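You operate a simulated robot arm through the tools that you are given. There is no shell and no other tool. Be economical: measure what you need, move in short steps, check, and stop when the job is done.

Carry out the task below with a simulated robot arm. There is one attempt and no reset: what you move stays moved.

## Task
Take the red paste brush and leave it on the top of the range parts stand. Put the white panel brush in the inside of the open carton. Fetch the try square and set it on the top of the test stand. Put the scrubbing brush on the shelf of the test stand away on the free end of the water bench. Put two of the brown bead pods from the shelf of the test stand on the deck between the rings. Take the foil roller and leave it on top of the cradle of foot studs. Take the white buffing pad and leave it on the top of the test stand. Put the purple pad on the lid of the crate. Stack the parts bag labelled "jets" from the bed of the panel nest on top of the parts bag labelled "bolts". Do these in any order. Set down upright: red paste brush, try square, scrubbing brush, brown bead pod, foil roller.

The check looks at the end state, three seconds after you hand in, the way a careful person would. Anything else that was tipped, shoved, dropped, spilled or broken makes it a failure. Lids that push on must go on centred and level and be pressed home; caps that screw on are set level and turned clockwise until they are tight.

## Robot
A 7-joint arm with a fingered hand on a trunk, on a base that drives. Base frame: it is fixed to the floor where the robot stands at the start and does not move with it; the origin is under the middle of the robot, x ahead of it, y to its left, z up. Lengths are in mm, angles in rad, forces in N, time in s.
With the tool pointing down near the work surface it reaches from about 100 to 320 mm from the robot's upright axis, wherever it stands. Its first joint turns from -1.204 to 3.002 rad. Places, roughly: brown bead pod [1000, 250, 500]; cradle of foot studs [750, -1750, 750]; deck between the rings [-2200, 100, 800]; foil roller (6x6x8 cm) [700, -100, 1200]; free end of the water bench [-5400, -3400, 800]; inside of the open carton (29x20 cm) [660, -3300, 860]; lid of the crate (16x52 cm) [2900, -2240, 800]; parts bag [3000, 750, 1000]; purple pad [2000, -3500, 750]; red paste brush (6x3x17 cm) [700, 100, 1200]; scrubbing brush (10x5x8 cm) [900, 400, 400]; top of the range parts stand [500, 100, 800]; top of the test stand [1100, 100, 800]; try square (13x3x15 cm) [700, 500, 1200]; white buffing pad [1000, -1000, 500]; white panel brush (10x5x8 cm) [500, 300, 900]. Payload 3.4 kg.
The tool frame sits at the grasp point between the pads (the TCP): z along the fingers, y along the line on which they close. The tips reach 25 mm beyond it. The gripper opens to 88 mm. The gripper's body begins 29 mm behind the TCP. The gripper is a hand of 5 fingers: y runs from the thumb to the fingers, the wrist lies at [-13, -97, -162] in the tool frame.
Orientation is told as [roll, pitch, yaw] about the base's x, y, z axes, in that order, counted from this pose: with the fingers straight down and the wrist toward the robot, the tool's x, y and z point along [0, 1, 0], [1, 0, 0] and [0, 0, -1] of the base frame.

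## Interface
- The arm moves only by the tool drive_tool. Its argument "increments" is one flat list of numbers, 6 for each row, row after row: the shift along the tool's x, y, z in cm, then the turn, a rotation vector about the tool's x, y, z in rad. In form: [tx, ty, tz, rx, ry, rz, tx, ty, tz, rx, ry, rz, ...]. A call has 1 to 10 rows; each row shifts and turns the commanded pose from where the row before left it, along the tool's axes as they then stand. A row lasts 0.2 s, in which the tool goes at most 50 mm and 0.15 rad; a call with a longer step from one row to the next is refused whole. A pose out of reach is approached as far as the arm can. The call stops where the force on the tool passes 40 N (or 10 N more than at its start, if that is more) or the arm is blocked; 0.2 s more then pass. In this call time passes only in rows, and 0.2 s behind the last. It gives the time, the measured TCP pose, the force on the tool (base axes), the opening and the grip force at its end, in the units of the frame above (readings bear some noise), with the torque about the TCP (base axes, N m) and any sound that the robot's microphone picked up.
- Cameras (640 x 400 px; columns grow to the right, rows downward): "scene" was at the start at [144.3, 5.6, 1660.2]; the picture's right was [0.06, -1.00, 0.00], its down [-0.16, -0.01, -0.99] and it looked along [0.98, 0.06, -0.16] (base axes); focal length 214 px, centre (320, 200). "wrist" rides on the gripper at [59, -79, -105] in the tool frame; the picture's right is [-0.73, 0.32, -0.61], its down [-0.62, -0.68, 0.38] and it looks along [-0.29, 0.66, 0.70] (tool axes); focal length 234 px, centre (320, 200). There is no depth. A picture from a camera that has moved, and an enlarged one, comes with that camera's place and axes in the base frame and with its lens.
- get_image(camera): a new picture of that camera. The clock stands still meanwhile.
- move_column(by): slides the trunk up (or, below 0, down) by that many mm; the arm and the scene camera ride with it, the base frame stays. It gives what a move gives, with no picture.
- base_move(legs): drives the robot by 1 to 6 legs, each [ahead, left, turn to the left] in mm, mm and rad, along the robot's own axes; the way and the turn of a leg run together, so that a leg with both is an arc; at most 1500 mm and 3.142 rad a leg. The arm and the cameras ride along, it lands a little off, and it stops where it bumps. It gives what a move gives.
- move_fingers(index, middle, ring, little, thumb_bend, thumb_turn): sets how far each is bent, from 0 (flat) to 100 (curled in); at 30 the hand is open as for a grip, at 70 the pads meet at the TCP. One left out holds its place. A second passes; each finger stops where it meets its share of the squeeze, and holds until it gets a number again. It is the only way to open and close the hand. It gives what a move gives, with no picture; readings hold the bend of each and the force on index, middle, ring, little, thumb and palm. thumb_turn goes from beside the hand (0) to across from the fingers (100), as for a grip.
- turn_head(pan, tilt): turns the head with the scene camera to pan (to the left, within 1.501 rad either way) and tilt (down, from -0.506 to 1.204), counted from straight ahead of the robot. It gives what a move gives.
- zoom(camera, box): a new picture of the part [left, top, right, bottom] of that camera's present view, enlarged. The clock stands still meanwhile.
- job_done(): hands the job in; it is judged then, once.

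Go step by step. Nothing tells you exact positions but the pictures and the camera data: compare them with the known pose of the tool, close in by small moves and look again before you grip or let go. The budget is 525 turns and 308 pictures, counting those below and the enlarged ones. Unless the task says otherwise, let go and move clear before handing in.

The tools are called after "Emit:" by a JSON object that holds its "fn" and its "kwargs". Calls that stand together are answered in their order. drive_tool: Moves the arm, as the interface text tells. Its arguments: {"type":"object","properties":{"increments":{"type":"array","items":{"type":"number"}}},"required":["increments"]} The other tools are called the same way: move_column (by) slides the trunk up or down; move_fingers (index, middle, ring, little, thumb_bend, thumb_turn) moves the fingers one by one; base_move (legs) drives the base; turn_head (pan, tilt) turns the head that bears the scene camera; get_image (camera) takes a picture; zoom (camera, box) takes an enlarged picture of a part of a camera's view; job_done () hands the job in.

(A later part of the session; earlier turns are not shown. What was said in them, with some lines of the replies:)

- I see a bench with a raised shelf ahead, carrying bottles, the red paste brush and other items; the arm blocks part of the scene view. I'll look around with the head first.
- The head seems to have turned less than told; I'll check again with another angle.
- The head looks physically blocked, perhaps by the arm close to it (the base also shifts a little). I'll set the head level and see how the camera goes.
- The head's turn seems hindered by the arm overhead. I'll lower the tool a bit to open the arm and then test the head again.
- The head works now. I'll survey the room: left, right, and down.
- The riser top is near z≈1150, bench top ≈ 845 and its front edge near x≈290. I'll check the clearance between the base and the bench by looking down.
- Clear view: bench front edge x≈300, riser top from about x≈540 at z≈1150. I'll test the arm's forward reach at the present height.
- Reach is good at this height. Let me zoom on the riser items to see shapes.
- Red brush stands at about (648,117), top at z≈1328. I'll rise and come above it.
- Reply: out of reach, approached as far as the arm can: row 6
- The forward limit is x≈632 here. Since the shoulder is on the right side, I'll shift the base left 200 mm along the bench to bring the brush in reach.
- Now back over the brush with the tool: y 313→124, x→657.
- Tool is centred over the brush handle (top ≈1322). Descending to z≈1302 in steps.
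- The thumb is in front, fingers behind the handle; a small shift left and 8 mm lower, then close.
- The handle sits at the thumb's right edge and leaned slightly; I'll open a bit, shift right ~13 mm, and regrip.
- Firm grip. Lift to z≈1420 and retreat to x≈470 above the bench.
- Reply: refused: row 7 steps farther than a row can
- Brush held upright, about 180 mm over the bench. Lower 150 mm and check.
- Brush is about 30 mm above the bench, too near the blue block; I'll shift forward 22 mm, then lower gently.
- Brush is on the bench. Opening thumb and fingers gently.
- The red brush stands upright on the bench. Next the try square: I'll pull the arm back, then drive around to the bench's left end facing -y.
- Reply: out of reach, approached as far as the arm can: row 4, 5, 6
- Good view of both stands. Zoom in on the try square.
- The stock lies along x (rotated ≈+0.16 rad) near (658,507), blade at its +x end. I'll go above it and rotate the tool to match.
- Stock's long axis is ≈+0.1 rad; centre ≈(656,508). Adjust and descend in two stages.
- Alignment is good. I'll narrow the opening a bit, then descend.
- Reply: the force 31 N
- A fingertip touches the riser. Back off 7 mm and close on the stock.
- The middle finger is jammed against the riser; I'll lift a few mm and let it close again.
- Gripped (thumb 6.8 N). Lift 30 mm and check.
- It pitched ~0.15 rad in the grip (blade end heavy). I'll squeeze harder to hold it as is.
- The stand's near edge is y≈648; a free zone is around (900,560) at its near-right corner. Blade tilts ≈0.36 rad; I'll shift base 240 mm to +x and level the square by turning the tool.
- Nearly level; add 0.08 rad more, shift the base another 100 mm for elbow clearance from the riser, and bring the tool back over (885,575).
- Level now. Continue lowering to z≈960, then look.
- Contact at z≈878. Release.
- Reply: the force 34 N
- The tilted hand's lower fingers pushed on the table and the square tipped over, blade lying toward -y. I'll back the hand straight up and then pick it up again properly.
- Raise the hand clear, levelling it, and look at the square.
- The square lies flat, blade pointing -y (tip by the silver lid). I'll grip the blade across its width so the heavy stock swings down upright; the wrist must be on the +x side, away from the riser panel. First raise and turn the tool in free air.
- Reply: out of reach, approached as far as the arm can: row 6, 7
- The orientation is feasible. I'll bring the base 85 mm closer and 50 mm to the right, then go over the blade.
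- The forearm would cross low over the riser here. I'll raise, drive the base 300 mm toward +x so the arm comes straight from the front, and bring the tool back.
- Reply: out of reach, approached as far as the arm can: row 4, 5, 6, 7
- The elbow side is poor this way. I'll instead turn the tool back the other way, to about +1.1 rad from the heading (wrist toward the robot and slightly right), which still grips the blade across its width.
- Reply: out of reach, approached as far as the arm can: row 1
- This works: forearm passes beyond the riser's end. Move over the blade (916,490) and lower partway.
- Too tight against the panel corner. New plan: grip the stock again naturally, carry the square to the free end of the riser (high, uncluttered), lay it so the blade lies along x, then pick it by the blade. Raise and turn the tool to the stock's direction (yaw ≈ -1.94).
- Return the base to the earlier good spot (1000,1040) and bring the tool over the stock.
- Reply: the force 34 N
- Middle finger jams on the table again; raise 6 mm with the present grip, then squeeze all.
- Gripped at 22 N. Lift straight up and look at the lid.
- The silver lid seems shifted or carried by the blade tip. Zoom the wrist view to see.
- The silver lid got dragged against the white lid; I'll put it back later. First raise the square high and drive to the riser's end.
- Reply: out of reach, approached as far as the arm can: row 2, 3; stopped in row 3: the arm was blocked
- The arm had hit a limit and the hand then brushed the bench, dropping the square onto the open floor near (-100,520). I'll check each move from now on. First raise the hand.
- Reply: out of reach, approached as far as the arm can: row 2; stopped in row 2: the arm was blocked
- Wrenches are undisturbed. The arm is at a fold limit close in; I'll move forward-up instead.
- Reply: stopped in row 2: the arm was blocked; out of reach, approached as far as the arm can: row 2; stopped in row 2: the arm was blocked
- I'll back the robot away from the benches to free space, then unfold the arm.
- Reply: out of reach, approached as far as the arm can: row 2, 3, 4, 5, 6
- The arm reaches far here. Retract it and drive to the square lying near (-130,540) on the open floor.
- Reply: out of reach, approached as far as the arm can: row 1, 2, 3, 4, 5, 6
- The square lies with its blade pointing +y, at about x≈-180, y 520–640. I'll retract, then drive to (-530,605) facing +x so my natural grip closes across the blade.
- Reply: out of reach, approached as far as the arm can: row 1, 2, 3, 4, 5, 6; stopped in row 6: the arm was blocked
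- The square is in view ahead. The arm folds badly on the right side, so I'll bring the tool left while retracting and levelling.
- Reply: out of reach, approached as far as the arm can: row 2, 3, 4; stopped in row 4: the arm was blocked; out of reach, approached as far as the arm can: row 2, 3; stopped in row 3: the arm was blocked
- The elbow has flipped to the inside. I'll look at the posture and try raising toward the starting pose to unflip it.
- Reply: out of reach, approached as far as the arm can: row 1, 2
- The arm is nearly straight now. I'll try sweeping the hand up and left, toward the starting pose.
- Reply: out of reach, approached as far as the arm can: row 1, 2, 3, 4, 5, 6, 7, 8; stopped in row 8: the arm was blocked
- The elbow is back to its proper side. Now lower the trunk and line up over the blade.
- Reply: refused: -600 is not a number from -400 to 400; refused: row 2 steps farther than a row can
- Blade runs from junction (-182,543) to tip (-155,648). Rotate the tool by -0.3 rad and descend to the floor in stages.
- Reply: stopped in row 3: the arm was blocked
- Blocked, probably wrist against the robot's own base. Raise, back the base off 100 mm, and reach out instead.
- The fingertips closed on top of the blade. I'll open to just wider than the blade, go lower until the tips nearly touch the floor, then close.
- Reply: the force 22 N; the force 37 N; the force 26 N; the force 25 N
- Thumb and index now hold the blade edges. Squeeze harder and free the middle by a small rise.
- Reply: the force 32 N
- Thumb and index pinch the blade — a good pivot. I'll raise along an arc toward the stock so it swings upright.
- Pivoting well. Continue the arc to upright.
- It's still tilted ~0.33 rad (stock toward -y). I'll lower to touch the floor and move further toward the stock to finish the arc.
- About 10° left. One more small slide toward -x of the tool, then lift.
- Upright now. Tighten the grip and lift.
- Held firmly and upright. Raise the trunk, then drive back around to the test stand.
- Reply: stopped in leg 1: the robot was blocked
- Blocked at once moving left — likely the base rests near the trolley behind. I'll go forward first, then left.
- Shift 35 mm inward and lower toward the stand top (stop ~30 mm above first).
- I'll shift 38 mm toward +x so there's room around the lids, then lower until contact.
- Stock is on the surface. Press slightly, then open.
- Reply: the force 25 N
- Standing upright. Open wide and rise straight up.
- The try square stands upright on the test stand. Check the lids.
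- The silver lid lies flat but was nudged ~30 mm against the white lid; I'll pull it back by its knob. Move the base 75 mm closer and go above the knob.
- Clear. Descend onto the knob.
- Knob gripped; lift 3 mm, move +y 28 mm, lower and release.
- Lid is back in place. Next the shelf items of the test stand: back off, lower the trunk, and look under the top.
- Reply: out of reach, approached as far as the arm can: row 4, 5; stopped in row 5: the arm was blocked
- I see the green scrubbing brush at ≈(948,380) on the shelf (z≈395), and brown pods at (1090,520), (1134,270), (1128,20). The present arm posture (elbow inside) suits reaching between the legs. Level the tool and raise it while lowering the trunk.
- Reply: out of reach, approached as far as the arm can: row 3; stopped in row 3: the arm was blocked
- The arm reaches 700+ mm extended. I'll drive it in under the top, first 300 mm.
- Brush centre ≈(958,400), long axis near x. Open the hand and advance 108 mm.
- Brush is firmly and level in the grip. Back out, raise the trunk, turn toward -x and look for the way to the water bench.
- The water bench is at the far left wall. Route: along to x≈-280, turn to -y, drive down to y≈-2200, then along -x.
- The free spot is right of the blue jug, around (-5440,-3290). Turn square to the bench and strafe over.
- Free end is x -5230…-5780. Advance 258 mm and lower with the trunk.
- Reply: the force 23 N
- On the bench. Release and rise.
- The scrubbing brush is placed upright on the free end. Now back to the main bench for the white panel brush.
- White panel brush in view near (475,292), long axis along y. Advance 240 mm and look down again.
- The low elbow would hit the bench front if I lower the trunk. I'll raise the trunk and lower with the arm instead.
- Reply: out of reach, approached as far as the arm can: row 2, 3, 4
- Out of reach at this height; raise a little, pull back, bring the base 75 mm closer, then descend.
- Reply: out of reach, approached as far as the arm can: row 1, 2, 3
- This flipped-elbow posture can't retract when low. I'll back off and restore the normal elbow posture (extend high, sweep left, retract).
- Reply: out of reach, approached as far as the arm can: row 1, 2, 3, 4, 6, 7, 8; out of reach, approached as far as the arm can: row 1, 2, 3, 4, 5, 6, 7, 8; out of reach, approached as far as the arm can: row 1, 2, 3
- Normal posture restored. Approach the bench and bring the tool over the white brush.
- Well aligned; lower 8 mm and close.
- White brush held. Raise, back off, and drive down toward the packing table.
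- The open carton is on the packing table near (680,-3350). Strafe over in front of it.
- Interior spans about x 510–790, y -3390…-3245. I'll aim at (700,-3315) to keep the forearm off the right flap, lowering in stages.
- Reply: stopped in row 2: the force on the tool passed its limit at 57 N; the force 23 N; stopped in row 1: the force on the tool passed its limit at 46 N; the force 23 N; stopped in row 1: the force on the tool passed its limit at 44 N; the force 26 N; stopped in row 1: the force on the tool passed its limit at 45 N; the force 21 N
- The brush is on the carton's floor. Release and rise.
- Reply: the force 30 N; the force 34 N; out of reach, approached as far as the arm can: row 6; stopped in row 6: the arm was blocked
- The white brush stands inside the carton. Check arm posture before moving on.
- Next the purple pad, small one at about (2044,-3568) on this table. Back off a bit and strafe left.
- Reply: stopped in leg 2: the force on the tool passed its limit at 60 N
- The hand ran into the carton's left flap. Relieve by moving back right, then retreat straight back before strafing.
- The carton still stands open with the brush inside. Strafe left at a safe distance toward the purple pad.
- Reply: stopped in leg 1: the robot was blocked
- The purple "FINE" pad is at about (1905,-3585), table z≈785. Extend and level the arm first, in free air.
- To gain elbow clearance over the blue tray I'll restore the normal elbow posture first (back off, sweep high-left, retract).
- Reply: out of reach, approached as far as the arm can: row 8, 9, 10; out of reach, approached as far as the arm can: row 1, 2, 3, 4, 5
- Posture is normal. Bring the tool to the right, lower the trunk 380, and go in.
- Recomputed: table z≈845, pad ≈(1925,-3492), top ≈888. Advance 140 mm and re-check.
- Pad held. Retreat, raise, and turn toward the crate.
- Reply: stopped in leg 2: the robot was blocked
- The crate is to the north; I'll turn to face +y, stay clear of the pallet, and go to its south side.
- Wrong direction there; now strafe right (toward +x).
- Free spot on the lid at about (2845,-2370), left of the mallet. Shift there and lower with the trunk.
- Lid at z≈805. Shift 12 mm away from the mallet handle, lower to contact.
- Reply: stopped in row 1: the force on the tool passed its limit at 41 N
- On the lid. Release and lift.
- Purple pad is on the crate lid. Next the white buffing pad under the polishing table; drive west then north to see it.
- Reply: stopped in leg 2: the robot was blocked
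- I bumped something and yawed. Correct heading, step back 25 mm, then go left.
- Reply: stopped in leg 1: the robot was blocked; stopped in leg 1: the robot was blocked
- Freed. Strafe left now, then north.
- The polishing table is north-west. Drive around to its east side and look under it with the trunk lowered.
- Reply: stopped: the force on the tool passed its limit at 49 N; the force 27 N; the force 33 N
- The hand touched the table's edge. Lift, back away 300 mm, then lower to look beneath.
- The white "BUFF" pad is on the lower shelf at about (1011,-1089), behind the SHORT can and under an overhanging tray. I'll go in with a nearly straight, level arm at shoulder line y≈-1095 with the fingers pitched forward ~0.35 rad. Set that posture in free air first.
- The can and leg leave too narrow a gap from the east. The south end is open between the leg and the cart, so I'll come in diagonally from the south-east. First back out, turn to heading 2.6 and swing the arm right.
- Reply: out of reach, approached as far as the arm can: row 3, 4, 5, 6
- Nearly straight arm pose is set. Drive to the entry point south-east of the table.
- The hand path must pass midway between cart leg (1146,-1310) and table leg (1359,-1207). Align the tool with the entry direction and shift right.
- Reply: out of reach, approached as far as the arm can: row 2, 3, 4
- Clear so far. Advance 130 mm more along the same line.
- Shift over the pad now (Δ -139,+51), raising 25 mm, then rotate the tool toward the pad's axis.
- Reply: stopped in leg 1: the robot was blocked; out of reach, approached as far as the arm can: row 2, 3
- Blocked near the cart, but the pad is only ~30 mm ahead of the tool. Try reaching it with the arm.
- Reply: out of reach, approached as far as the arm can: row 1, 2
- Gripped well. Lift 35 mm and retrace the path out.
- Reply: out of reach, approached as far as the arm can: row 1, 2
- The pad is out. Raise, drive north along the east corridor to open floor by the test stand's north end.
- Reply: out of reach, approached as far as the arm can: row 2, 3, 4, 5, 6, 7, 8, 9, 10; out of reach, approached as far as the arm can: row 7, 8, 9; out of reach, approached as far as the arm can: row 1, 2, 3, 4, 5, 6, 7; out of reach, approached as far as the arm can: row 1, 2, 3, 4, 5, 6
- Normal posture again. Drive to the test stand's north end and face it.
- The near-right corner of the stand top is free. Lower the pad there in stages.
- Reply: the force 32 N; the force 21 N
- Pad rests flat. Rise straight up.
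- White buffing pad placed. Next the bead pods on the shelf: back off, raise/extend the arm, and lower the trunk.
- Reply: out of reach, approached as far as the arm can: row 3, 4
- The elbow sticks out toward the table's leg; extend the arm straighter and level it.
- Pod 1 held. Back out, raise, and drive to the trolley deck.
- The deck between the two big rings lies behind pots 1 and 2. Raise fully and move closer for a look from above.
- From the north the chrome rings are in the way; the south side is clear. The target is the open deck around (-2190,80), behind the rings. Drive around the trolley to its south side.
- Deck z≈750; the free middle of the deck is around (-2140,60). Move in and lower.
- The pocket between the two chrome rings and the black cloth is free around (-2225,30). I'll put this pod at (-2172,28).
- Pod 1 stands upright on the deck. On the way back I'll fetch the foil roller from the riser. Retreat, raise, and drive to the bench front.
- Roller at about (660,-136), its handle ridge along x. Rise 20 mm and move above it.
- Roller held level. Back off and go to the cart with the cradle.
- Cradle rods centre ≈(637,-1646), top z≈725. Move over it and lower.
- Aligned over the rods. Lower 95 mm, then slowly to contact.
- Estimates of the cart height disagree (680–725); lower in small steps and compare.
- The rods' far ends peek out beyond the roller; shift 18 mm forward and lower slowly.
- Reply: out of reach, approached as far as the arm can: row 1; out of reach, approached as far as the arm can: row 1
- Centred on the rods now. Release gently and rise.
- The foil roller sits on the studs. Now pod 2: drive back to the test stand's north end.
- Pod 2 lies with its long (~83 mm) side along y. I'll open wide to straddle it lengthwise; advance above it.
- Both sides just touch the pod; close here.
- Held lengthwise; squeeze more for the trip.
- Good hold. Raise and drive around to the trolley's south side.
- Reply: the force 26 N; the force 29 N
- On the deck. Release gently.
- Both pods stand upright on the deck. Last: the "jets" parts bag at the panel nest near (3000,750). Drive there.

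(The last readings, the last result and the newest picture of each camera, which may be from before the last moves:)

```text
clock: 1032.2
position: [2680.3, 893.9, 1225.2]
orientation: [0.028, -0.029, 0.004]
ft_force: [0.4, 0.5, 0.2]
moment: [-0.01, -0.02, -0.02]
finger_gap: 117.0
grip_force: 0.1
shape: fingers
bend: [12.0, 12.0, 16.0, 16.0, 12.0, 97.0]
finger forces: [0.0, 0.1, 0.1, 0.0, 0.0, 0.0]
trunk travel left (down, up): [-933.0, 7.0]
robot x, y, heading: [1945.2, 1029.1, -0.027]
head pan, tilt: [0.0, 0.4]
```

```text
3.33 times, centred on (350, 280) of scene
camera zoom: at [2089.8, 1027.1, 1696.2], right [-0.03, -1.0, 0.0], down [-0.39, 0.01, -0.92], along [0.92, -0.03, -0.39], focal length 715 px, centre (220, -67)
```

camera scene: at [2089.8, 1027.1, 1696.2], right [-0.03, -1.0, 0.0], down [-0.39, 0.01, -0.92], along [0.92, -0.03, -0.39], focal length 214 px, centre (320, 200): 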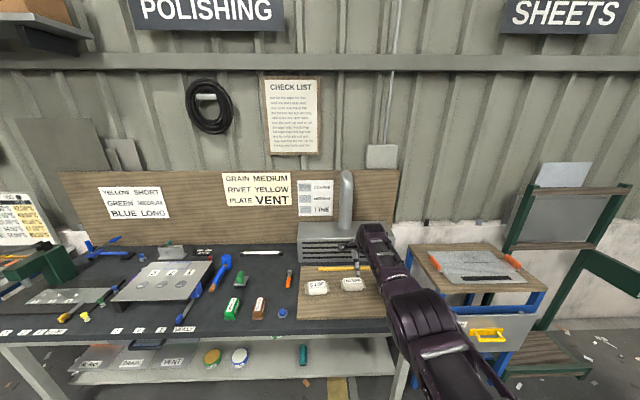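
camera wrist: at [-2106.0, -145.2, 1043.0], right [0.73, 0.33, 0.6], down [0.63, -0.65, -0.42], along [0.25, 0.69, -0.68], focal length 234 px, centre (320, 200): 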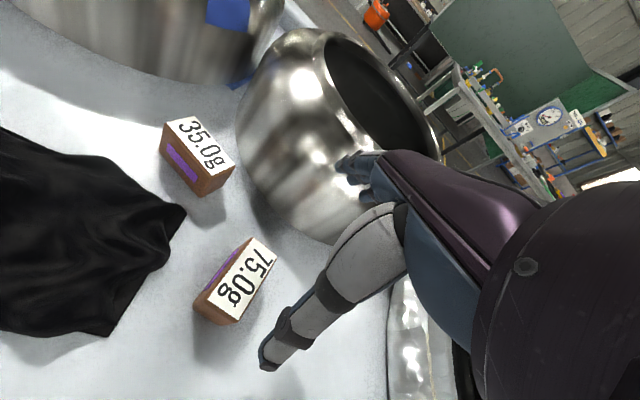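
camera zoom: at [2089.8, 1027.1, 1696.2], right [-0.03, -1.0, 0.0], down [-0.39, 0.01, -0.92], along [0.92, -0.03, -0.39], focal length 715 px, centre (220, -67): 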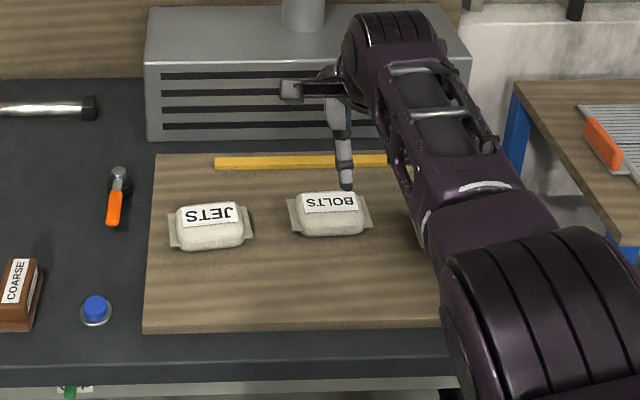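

JETS and BOLTS bags are on the wooden board. Move over JETS.

Emit:
{"fn": "base_move", "kwargs": {"legs": [[120, 124, 0.027]]}}

Emit:
{"fn": "move_fingers", "kwargs": {"index": 27, "middle": 27, "ring": 27, "little": 27, "thumb_bend": 25}}

Emit:
{"fn": "get_image", "kwargs": {"camera": "wrist"}}

Emit:
{"fn": "zoom", "kwargs": {"camera": "scene", "box": [220, 220, 460, 370]}}

```text
clock: 1033.6
position: [2803.5, 1032.8, 1225.5]
orientation: [0.03, -0.032, 0.03]
ft_force: [0.0, -0.3, 0.3]
moment: [0.03, 0.0, -0.03]
finger_gap: 117.5
grip_force: 0.1
shape: fingers
bend: [12.0, 12.0, 16.0, 16.0, 12.0, 97.0]
finger forces: [0.1, 0.1, 0.0, 0.1, 0.0, 0.1]
trunk travel left (down, up): [-933.0, 7.0]
robot x, y, heading: [2068.5, 1152.3, -0.002]
head pan, tilt: [0.0, 0.4]
```

```text
clock: 1034.6
position: [2804.3, 1032.5, 1226.4]
orientation: [0.03, -0.031, 0.029]
ft_force: [0.5, 0.7, 0.7]
moment: [-0.01, 0.03, -0.03]
finger_gap: 92.4
grip_force: 0.1
shape: fingers
bend: [27.0, 27.0, 27.0, 27.0, 25.0, 97.0]
finger forces: [0.0, 0.0, 0.1, 0.1, 0.0, 0.0]
trunk travel left (down, up): [-933.0, 7.0]
robot x, y, heading: [2063.2, 1155.0, -0.001]
head pan, tilt: [0.0, 0.4]
```

```text
27 pictures are left
camera wrist: at [2721.1, 1087.9, 1328.3], right [0.33, -0.73, 0.6], down [-0.65, -0.63, -0.42], along [0.69, -0.25, -0.68], focal length 234 px, centre (320, 200)
```

wrist: 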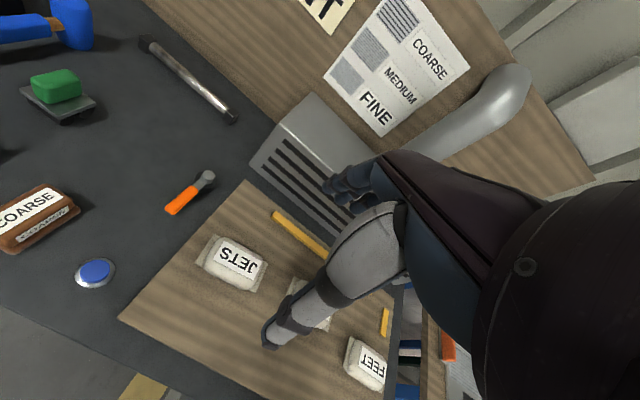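

```text
2.67 times, centred on (340, 295) of scene
camera zoom: at [2210.6, 1151.7, 1696.2], right [0.0, -1.0, 0.0], down [-0.39, 0.0, -0.92], along [0.92, 0.0, -0.39], focal length 572 px, centre (267, -53)
```

zoom: 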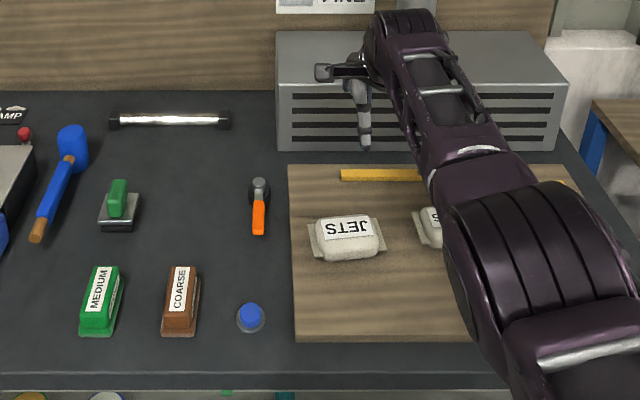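

JETS at (2901,1018), top z≈875; BOLTS at ≈(2922,832). Go above JETS and lower.

Emit:
{"fn": "base_move", "kwargs": {"legs": [[97, -15, 0]]}}

Emit:
{"fn": "move_column", "kwargs": {"by": -290}}

Emit:
{"fn": "get_image", "kwargs": {"camera": "wrist"}}

```text
clock: 1035.8
position: [2899.5, 1018.8, 1226.3]
orientation: [0.027, -0.031, 0.028]
ft_force: [0.1, -1.1, -0.1]
moment: [-0.02, -0.01, 0.02]
finger_gap: 92.0
grip_force: 0.1
shape: fingers
bend: [27.0, 27.0, 27.0, 27.0, 25.0, 97.0]
finger forces: [0.0, 0.0, 0.0, 0.1, 0.0, 0.1]
trunk travel left (down, up): [-933.0, 7.0]
robot x, y, heading: [2161.9, 1136.8, -0.005]
head pan, tilt: [0.0, 0.4]
```

```text
clock: 1038.7
position: [2900.5, 1018.9, 934.7]
orientation: [0.028, -0.032, 0.028]
ft_force: [0.3, 0.0, -0.6]
moment: [0.01, 0.0, 0.01]
finger_gap: 92.3
grip_force: 0.1
shape: fingers
bend: [27.0, 27.0, 27.0, 27.0, 25.0, 97.0]
finger forces: [0.0, 0.1, 0.0, 0.0, 0.0, 0.0]
trunk travel left (down, up): [-643.0, 297.0]
robot x, y, heading: [2164.6, 1136.5, -0.004]
head pan, tilt: [0.0, 0.4]
```

```text
25 pictures are left
camera wrist: at [2817.6, 1072.9, 1038.3], right [0.33, -0.73, 0.6], down [-0.65, -0.63, -0.42], along [0.69, -0.25, -0.68], focal length 234 px, centre (320, 200)
```

wrist: 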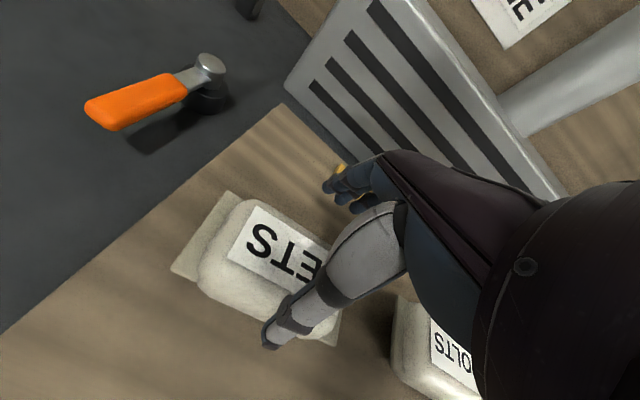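

Emit:
{"fn": "drive_tool", "kwargs": {"increments": [0.9, -0.3, 2, 0, 0, 0, 0, 0, 2, 0, 0, 0]}}

Emit:
{"fn": "drive_tool", "kwargs": {"increments": [0, 0, 1, 0, 0, 0, 0, 0, 0.8, 0, 0, 0]}}

Emit:
{"fn": "zoom", "kwargs": {"camera": "wrist", "box": [140, 160, 400, 400]}}

```text
clock: 1039.3
position: [2894.5, 1028.3, 896.7]
orientation: [0.028, -0.034, 0.031]
ft_force: [-2.5, 0.6, 3.3]
moment: [0.01, 0.16, 0.02]
finger_gap: 94.2
grip_force: 2.1
shape: fingers
bend: [27.0, 27.0, 27.0, 27.0, 23.0, 97.0]
finger forces: [0.0, 0.0, 0.1, 0.1, 4.1, 0.0]
out of reach, approached as far as the arm can: row 2
trunk travel left (down, up): [-643.0, 297.0]
robot x, y, heading: [2163.3, 1137.4, 0.002]
head pan, tilt: [0.0, 0.4]
```

```text
clock: 1039.9
position: [2893.0, 1028.5, 888.8]
orientation: [0.026, -0.052, 0.027]
ft_force: [7.5, -4.2, 37.2]
moment: [-0.24, 0.33, 0.01]
finger_gap: 98.0
grip_force: 18.1
shape: fingers
bend: [26.0, 27.0, 27.0, 23.0, 23.0, 98.0]
finger forces: [4.9, 4.9, 0.0, 7.4, 18.8, 0.1]
trunk travel left (down, up): [-643.0, 297.0]
robot x, y, heading: [2163.8, 1136.8, -0.007]
head pan, tilt: [0.0, 0.4]
```

```text
1.67 times, centred on (270, 280) of wrist
camera zoom: at [2806.9, 1083.6, 990.8], right [0.31, -0.73, 0.6], down [-0.64, -0.63, -0.44], along [0.7, -0.25, -0.67], focal length 390 px, centre (403, 67)
```

zoom: 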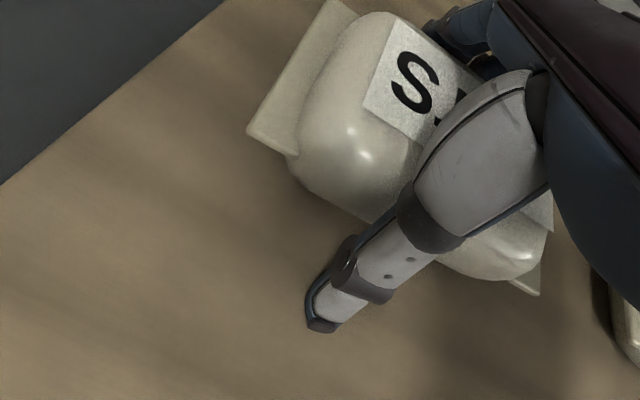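

Tips touch the board (z≈860). Raise 8 mm and close on the bag.

Emit:
{"fn": "drive_tool", "kwargs": {"increments": [0, 0, -1.6, 0, 0, 0]}}

Emit:
{"fn": "move_fingers", "kwargs": {"index": 72, "middle": 72, "ring": 72, "little": 65, "thumb_bend": 70}}

Emit:
{"fn": "move_column", "kwargs": {"by": 60}}

Emit:
{"fn": "get_image", "kwargs": {"camera": "wrist"}}

```text
clock: 1040.3
position: [2893.3, 1028.2, 891.6]
orientation: [0.026, -0.024, 0.029]
ft_force: [0.7, -1.2, 3.9]
moment: [-0.15, -0.26, 0.05]
finger_gap: 96.7
grip_force: 5.6
shape: fingers
bend: [26.0, 27.0, 27.0, 24.0, 23.0, 97.0]
finger forces: [2.6, 0.5, 0.0, 4.2, 4.1, 0.0]
trunk travel left (down, up): [-643.0, 297.0]
robot x, y, heading: [2164.7, 1136.1, 0.002]
head pan, tilt: [0.0, 0.4]
```

```text
clock: 1041.3
position: [2893.1, 1029.3, 896.9]
orientation: [0.029, -0.034, 0.03]
ft_force: [6.3, 2.2, 15.2]
moment: [-0.34, -0.67, 0.19]
finger_gap: 64.0
grip_force: 61.8
shape: fingers
bend: [35.0, 49.0, 52.0, 60.0, 56.0, 88.0]
finger forces: [20.8, 19.0, 9.9, 18.3, 54.7, 0.1]
trunk travel left (down, up): [-643.0, 297.0]
robot x, y, heading: [2159.7, 1140.1, -0.001]
head pan, tilt: [0.0, 0.4]
```

```text
clock: 1042.3
position: [2895.3, 1028.6, 953.6]
orientation: [0.029, -0.03, 0.027]
ft_force: [-0.2, 0.5, -1.8]
moment: [0.01, -0.01, 0.01]
finger_gap: 63.6
grip_force: 53.8
shape: fingers
bend: [35.0, 50.0, 53.0, 60.0, 56.0, 88.0]
finger forces: [18.6, 8.8, 9.5, 16.0, 55.2, 0.1]
trunk travel left (down, up): [-703.0, 237.0]
robot x, y, heading: [2159.7, 1134.5, 0.001]
head pan, tilt: [0.0, 0.4]
```

```text
23 pictures are left
camera wrist: at [2811.8, 1083.0, 1056.3], right [0.33, -0.73, 0.6], down [-0.65, -0.63, -0.42], along [0.68, -0.25, -0.68], focal length 234 px, centre (320, 200)
```

wrist: 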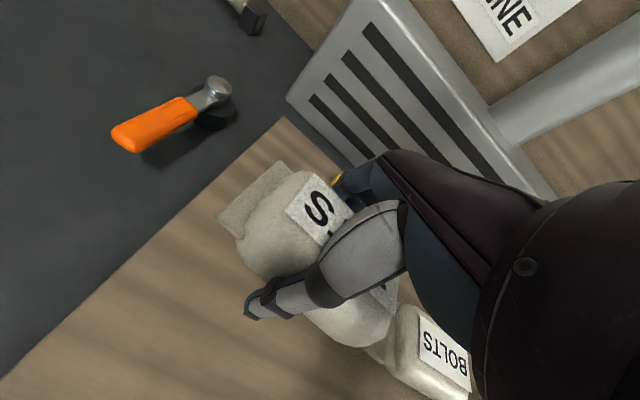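

Bag held. Raise 40 mm and shift right 190 mm over BOLTS.

Emit:
{"fn": "move_column", "kwargs": {"by": 45}}

Emit:
{"fn": "base_move", "kwargs": {"legs": [[11, -190, 0]]}}

Emit:
{"fn": "get_image", "kwargs": {"camera": "wrist"}}

Emit:
{"fn": "zoom", "kwargs": {"camera": "scene", "box": [240, 200, 440, 340]}}

```text
clock: 1043.2
position: [2896.4, 1027.7, 998.8]
orientation: [0.028, -0.03, 0.029]
ft_force: [-0.3, 0.6, -1.4]
moment: [0.02, 0.0, 0.01]
finger_gap: 63.6
grip_force: 53.8
shape: fingers
bend: [35.0, 50.0, 53.0, 60.0, 56.0, 88.0]
finger forces: [18.6, 8.6, 9.4, 16.0, 54.9, 0.1]
trunk travel left (down, up): [-748.0, 192.0]
robot x, y, heading: [2166.1, 1136.9, -0.001]
head pan, tilt: [0.0, 0.4]
```

```text
clock: 1044.7
position: [2904.9, 838.1, 999.2]
orientation: [0.028, -0.029, 0.027]
ft_force: [-1.0, 1.6, -1.8]
moment: [0.05, -0.02, 0.0]
finger_gap: 63.7
grip_force: 54.0
shape: fingers
bend: [35.0, 50.0, 53.0, 60.0, 56.0, 88.0]
finger forces: [18.6, 8.6, 9.4, 16.0, 55.0, 0.0]
trunk travel left (down, up): [-748.0, 192.0]
robot x, y, heading: [2175.8, 945.7, -0.002]
head pan, tilt: [0.0, 0.4]
```

```text
22 pictures are left
camera wrist: at [2822.1, 892.1, 1101.8], right [0.33, -0.73, 0.6], down [-0.65, -0.63, -0.42], along [0.69, -0.25, -0.68], focal length 234 px, centre (320, 200)
```

wrist: 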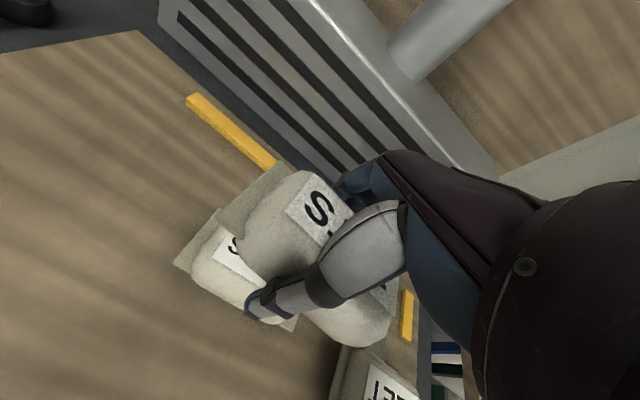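

```text
2.86 times, centred on (340, 270) of scene
camera zoom: at [2318.1, 946.2, 1511.2], right [0.0, -1.0, 0.0], down [-0.39, 0.0, -0.92], along [0.92, 0.0, -0.39], focal length 613 px, centre (263, 0)
```

zoom: 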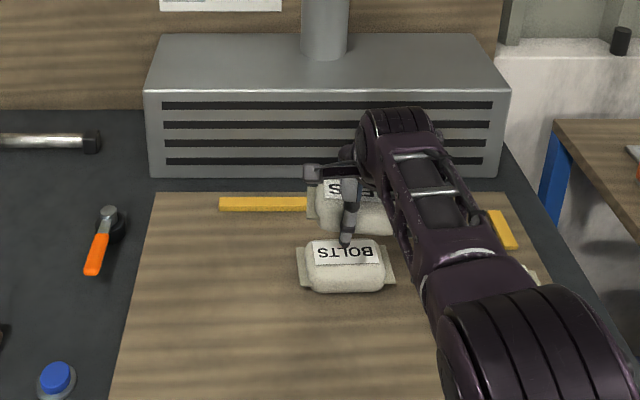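

Aligned. Lower onto BOLTS.

Emit:
{"fn": "move_column", "kwargs": {"by": -50}}

Emit:
{"fn": "move_column", "kwargs": {"by": -7}}

Emit:
{"fn": "move_column", "kwargs": {"by": -5}}

Emit:
{"fn": "zoom", "kwargs": {"camera": "scene", "box": [240, 200, 440, 340]}}

```text
clock: 1045.6
position: [2905.2, 837.6, 948.0]
orientation: [0.029, -0.028, 0.028]
ft_force: [-0.6, -0.2, -1.6]
moment: [-0.01, 0.01, 0.01]
finger_gap: 63.4
grip_force: 53.6
shape: fingers
bend: [35.0, 50.0, 53.0, 60.0, 56.0, 88.0]
finger forces: [18.6, 8.7, 9.5, 16.0, 55.0, 0.1]
trunk travel left (down, up): [-698.0, 242.0]
robot x, y, heading: [2173.4, 946.5, -0.006]
head pan, tilt: [0.0, 0.4]
```

```text
clock: 1046.2
position: [2906.2, 838.4, 941.5]
orientation: [0.028, -0.031, 0.028]
ft_force: [0.2, -0.2, -2.2]
moment: [-0.01, -0.01, 0.0]
finger_gap: 63.9
grip_force: 54.3
shape: fingers
bend: [35.0, 50.0, 53.0, 60.0, 56.0, 88.0]
finger forces: [18.6, 8.7, 9.4, 15.9, 54.9, 0.0]
trunk travel left (down, up): [-691.0, 249.0]
robot x, y, heading: [2171.7, 945.7, -0.003]
head pan, tilt: [0.0, 0.4]
```

```text
clock: 1046.7
position: [2904.7, 838.2, 939.2]
orientation: [0.029, -0.034, 0.028]
ft_force: [0.5, -0.2, 5.4]
moment: [-0.14, -0.24, 0.02]
finger_gap: 63.4
grip_force: 56.6
shape: fingers
bend: [35.0, 50.0, 53.0, 60.0, 56.0, 88.0]
finger forces: [18.3, 13.7, 9.4, 16.0, 55.0, 0.0]
trunk travel left (down, up): [-686.0, 254.0]
robot x, y, heading: [2174.6, 944.5, -0.001]
head pan, tilt: [0.0, 0.4]
```

```text
2.86 times, centred on (340, 270) of scene
camera zoom: at [2316.7, 946.6, 1449.4], right [0.0, -1.0, 0.0], down [-0.39, 0.0, -0.92], along [0.92, 0.0, -0.39], focal length 613 px, centre (263, 0)
```

zoom: 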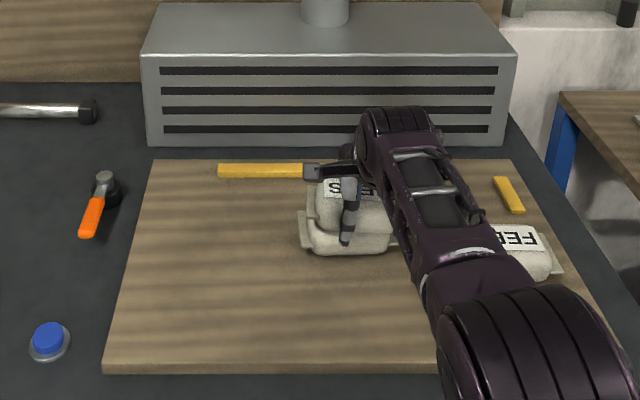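

Contact. Release gently, then rise.

Emit:
{"fn": "move_fingers", "kwargs": {"index": 30, "middle": 40, "ring": 42, "little": 48, "thumb_bend": 45}}

Emit:
{"fn": "move_fingers", "kwargs": {"index": 25, "middle": 25, "ring": 25, "little": 25, "thumb_bend": 25}}

Emit:
{"fn": "move_column", "kwargs": {"by": 200}}

Emit:
{"fn": "get_image", "kwargs": {"camera": "wrist"}}

Emit:
{"fn": "zoom", "kwargs": {"camera": "scene", "box": [240, 220, 440, 360]}}

```text
clock: 1047.7
position: [2902.7, 837.6, 938.2]
orientation: [0.029, -0.032, 0.028]
ft_force: [-2.3, 0.1, 3.4]
moment: [-0.05, -0.09, -0.04]
finger_gap: 84.8
grip_force: 18.0
shape: fingers
bend: [28.0, 40.0, 42.0, 45.0, 41.0, 92.0]
finger forces: [4.8, 0.1, 0.0, 11.3, 19.1, 0.0]
trunk travel left (down, up): [-686.0, 254.0]
robot x, y, heading: [2172.0, 945.9, -0.003]
head pan, tilt: [0.0, 0.4]
```

```text
clock: 1048.7
position: [2904.9, 838.1, 937.0]
orientation: [0.028, -0.031, 0.028]
ft_force: [-0.5, 0.1, 0.2]
moment: [-0.01, -0.02, 0.01]
finger_gap: 95.1
grip_force: 0.5
shape: fingers
bend: [25.0, 25.0, 25.0, 25.0, 24.0, 97.0]
finger forces: [0.2, 0.0, 0.0, 0.1, 0.9, 0.0]
trunk travel left (down, up): [-686.0, 254.0]
robot x, y, heading: [2174.0, 944.7, -0.001]
head pan, tilt: [0.0, 0.4]
```

```text
clock: 1050.9
position: [2905.2, 837.6, 1137.2]
orientation: [0.028, -0.029, 0.028]
ft_force: [-1.2, -0.7, 0.6]
moment: [0.02, 0.01, -0.01]
finger_gap: 94.9
grip_force: 0.0
shape: fingers
bend: [25.0, 25.0, 25.0, 25.0, 25.0, 97.0]
finger forces: [0.0, 0.0, 0.1, 0.0, 0.0, 0.0]
trunk travel left (down, up): [-886.0, 54.0]
robot x, y, heading: [2173.6, 950.5, -0.003]
head pan, tilt: [0.0, 0.4]
```

```text
19 pictures are left
camera wrist: at [2821.9, 892.2, 1239.9], right [0.33, -0.73, 0.6], down [-0.65, -0.63, -0.42], along [0.69, -0.25, -0.68], focal length 234 px, centre (320, 200)
```

wrist: 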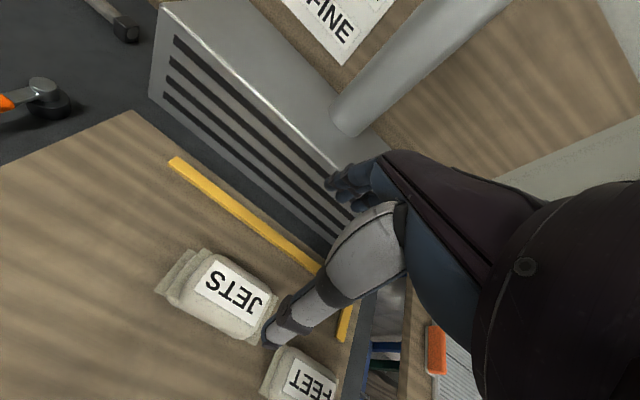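

```text
2.86 times, centred on (340, 290) of scene
camera zoom: at [2317.8, 946.4, 1649.2], right [0.0, -1.0, 0.0], down [-0.39, 0.0, -0.92], along [0.92, 0.0, -0.39], focal length 613 px, centre (263, -57)
```

zoom: 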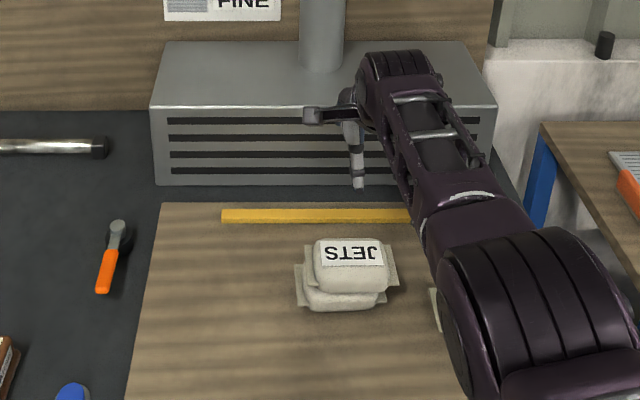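

JETS is stacked on BOLTS. Back off clear and take one check look toward the crate and packing table.

Emit:
{"fn": "base_move", "kwargs": {"legs": [[-350, 0, 0]]}}

Emit:
{"fn": "turn_head", "kwargs": {"pan": -1.45, "tilt": 0.25}}

Emit:
{"fn": "get_image", "kwargs": {"camera": "scene"}}

```text
clock: 1053.2
position: [2556.8, 837.6, 1136.6]
orientation: [0.027, -0.03, 0.028]
ft_force: [-0.3, 0.3, 0.0]
moment: [0.01, -0.01, -0.02]
finger_gap: 94.8
grip_force: 0.1
shape: fingers
bend: [25.0, 25.0, 25.0, 25.0, 25.0, 97.0]
finger forces: [0.1, 0.1, 0.0, 0.0, 0.1, 0.0]
trunk travel left (down, up): [-886.0, 54.0]
robot x, y, heading: [1824.7, 948.4, -0.003]
head pan, tilt: [0.0, 0.4]
```

```text
clock: 1054.8
position: [2555.6, 837.9, 1136.9]
orientation: [0.028, -0.03, 0.028]
ft_force: [-0.9, 0.5, 0.0]
moment: [0.02, 0.02, -0.01]
finger_gap: 94.9
grip_force: 0.1
shape: fingers
bend: [25.0, 25.0, 25.0, 25.0, 25.0, 97.0]
finger forces: [0.1, 0.0, 0.1, 0.1, 0.1, 0.0]
trunk travel left (down, up): [-886.0, 54.0]
robot x, y, heading: [1823.8, 949.5, -0.008]
head pan, tilt: [-1.45, 0.25]
```

```text
17 pictures are left
camera scene: at [1887.2, 855.1, 1663.2], right [-0.99, -0.12, 0.0], down [-0.03, 0.25, -0.97], along [0.11, -0.96, -0.25], focal length 214 px, centre (320, 200)
```

scene: 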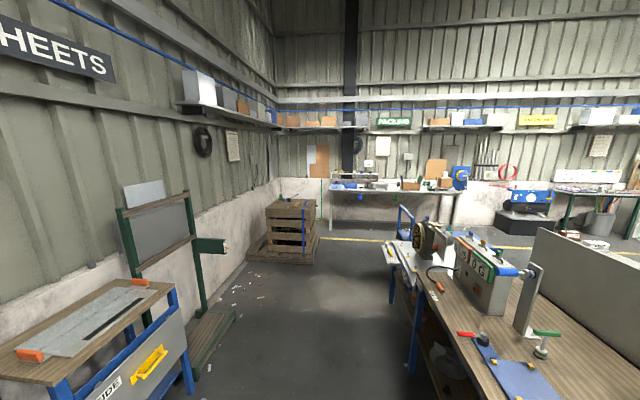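

Emit:
{"fn": "zoom", "kwargs": {"camera": "scene", "box": [250, 170, 370, 270]}}

Emit:
{"fn": "zoom", "kwargs": {"camera": "scene", "box": [370, 160, 480, 250]}}

```text
4.00 times, centred on (310, 220) of scene
camera zoom: at [1887.2, 855.1, 1663.2], right [-0.99, -0.12, 0.0], down [-0.03, 0.25, -0.97], along [0.11, -0.96, -0.25], focal length 858 px, centre (360, 120)
```

zoom: 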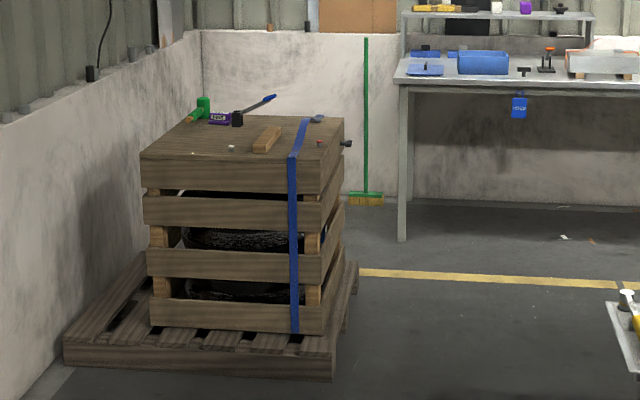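

```text
4.44 times, centred on (425, 205) of scene
camera zoom: at [1887.2, 855.1, 1663.2], right [-0.99, -0.12, 0.0], down [-0.03, 0.25, -0.97], along [0.11, -0.96, -0.25], focal length 953 px, centre (-147, 178)
```

zoom: 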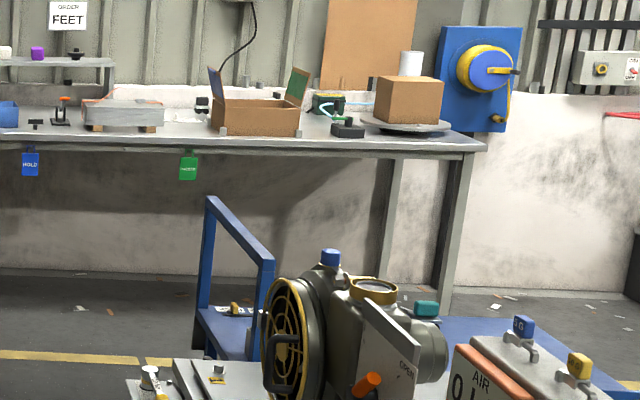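

Everything is in place: the purple pad is on the crate, the carton is upright and the roller is on the cradle. The hand is empty and clear, so I'm handing in.

Emit:
{"fn": "job_done", "kwargs": {}}

```text
The job is handed in.
```

I handed the job in with all nine tasks done, and everything was in place each time I last looked. There were some bumps along the way:

- **Try square:** it tipped over on the first placement and later fell to the floor. I picked it up again and stood it upright on the test stand.
- **Silver lid on the test stand:** the square dragged it about 30 mm. I moved it back by its knob, but only by eye.
- **Open carton:** the hand hit its left flap hard and may have nudged the carton. It still stands open with the white brush inside.
- **Crate pallet, cart and polishing table:** the base stopped hard near the trolley, the crate's pallet, the packing table's end and the cart. The hand also pressed briefly on the polishing table's edge. Nothing looked moved, but I didn't measure it.
- **Second bead pod:** it stands upright at about (-2050, -60), farther from the given deck centre than the first. I took "between the rings" to mean the whole deck between the two big rings.
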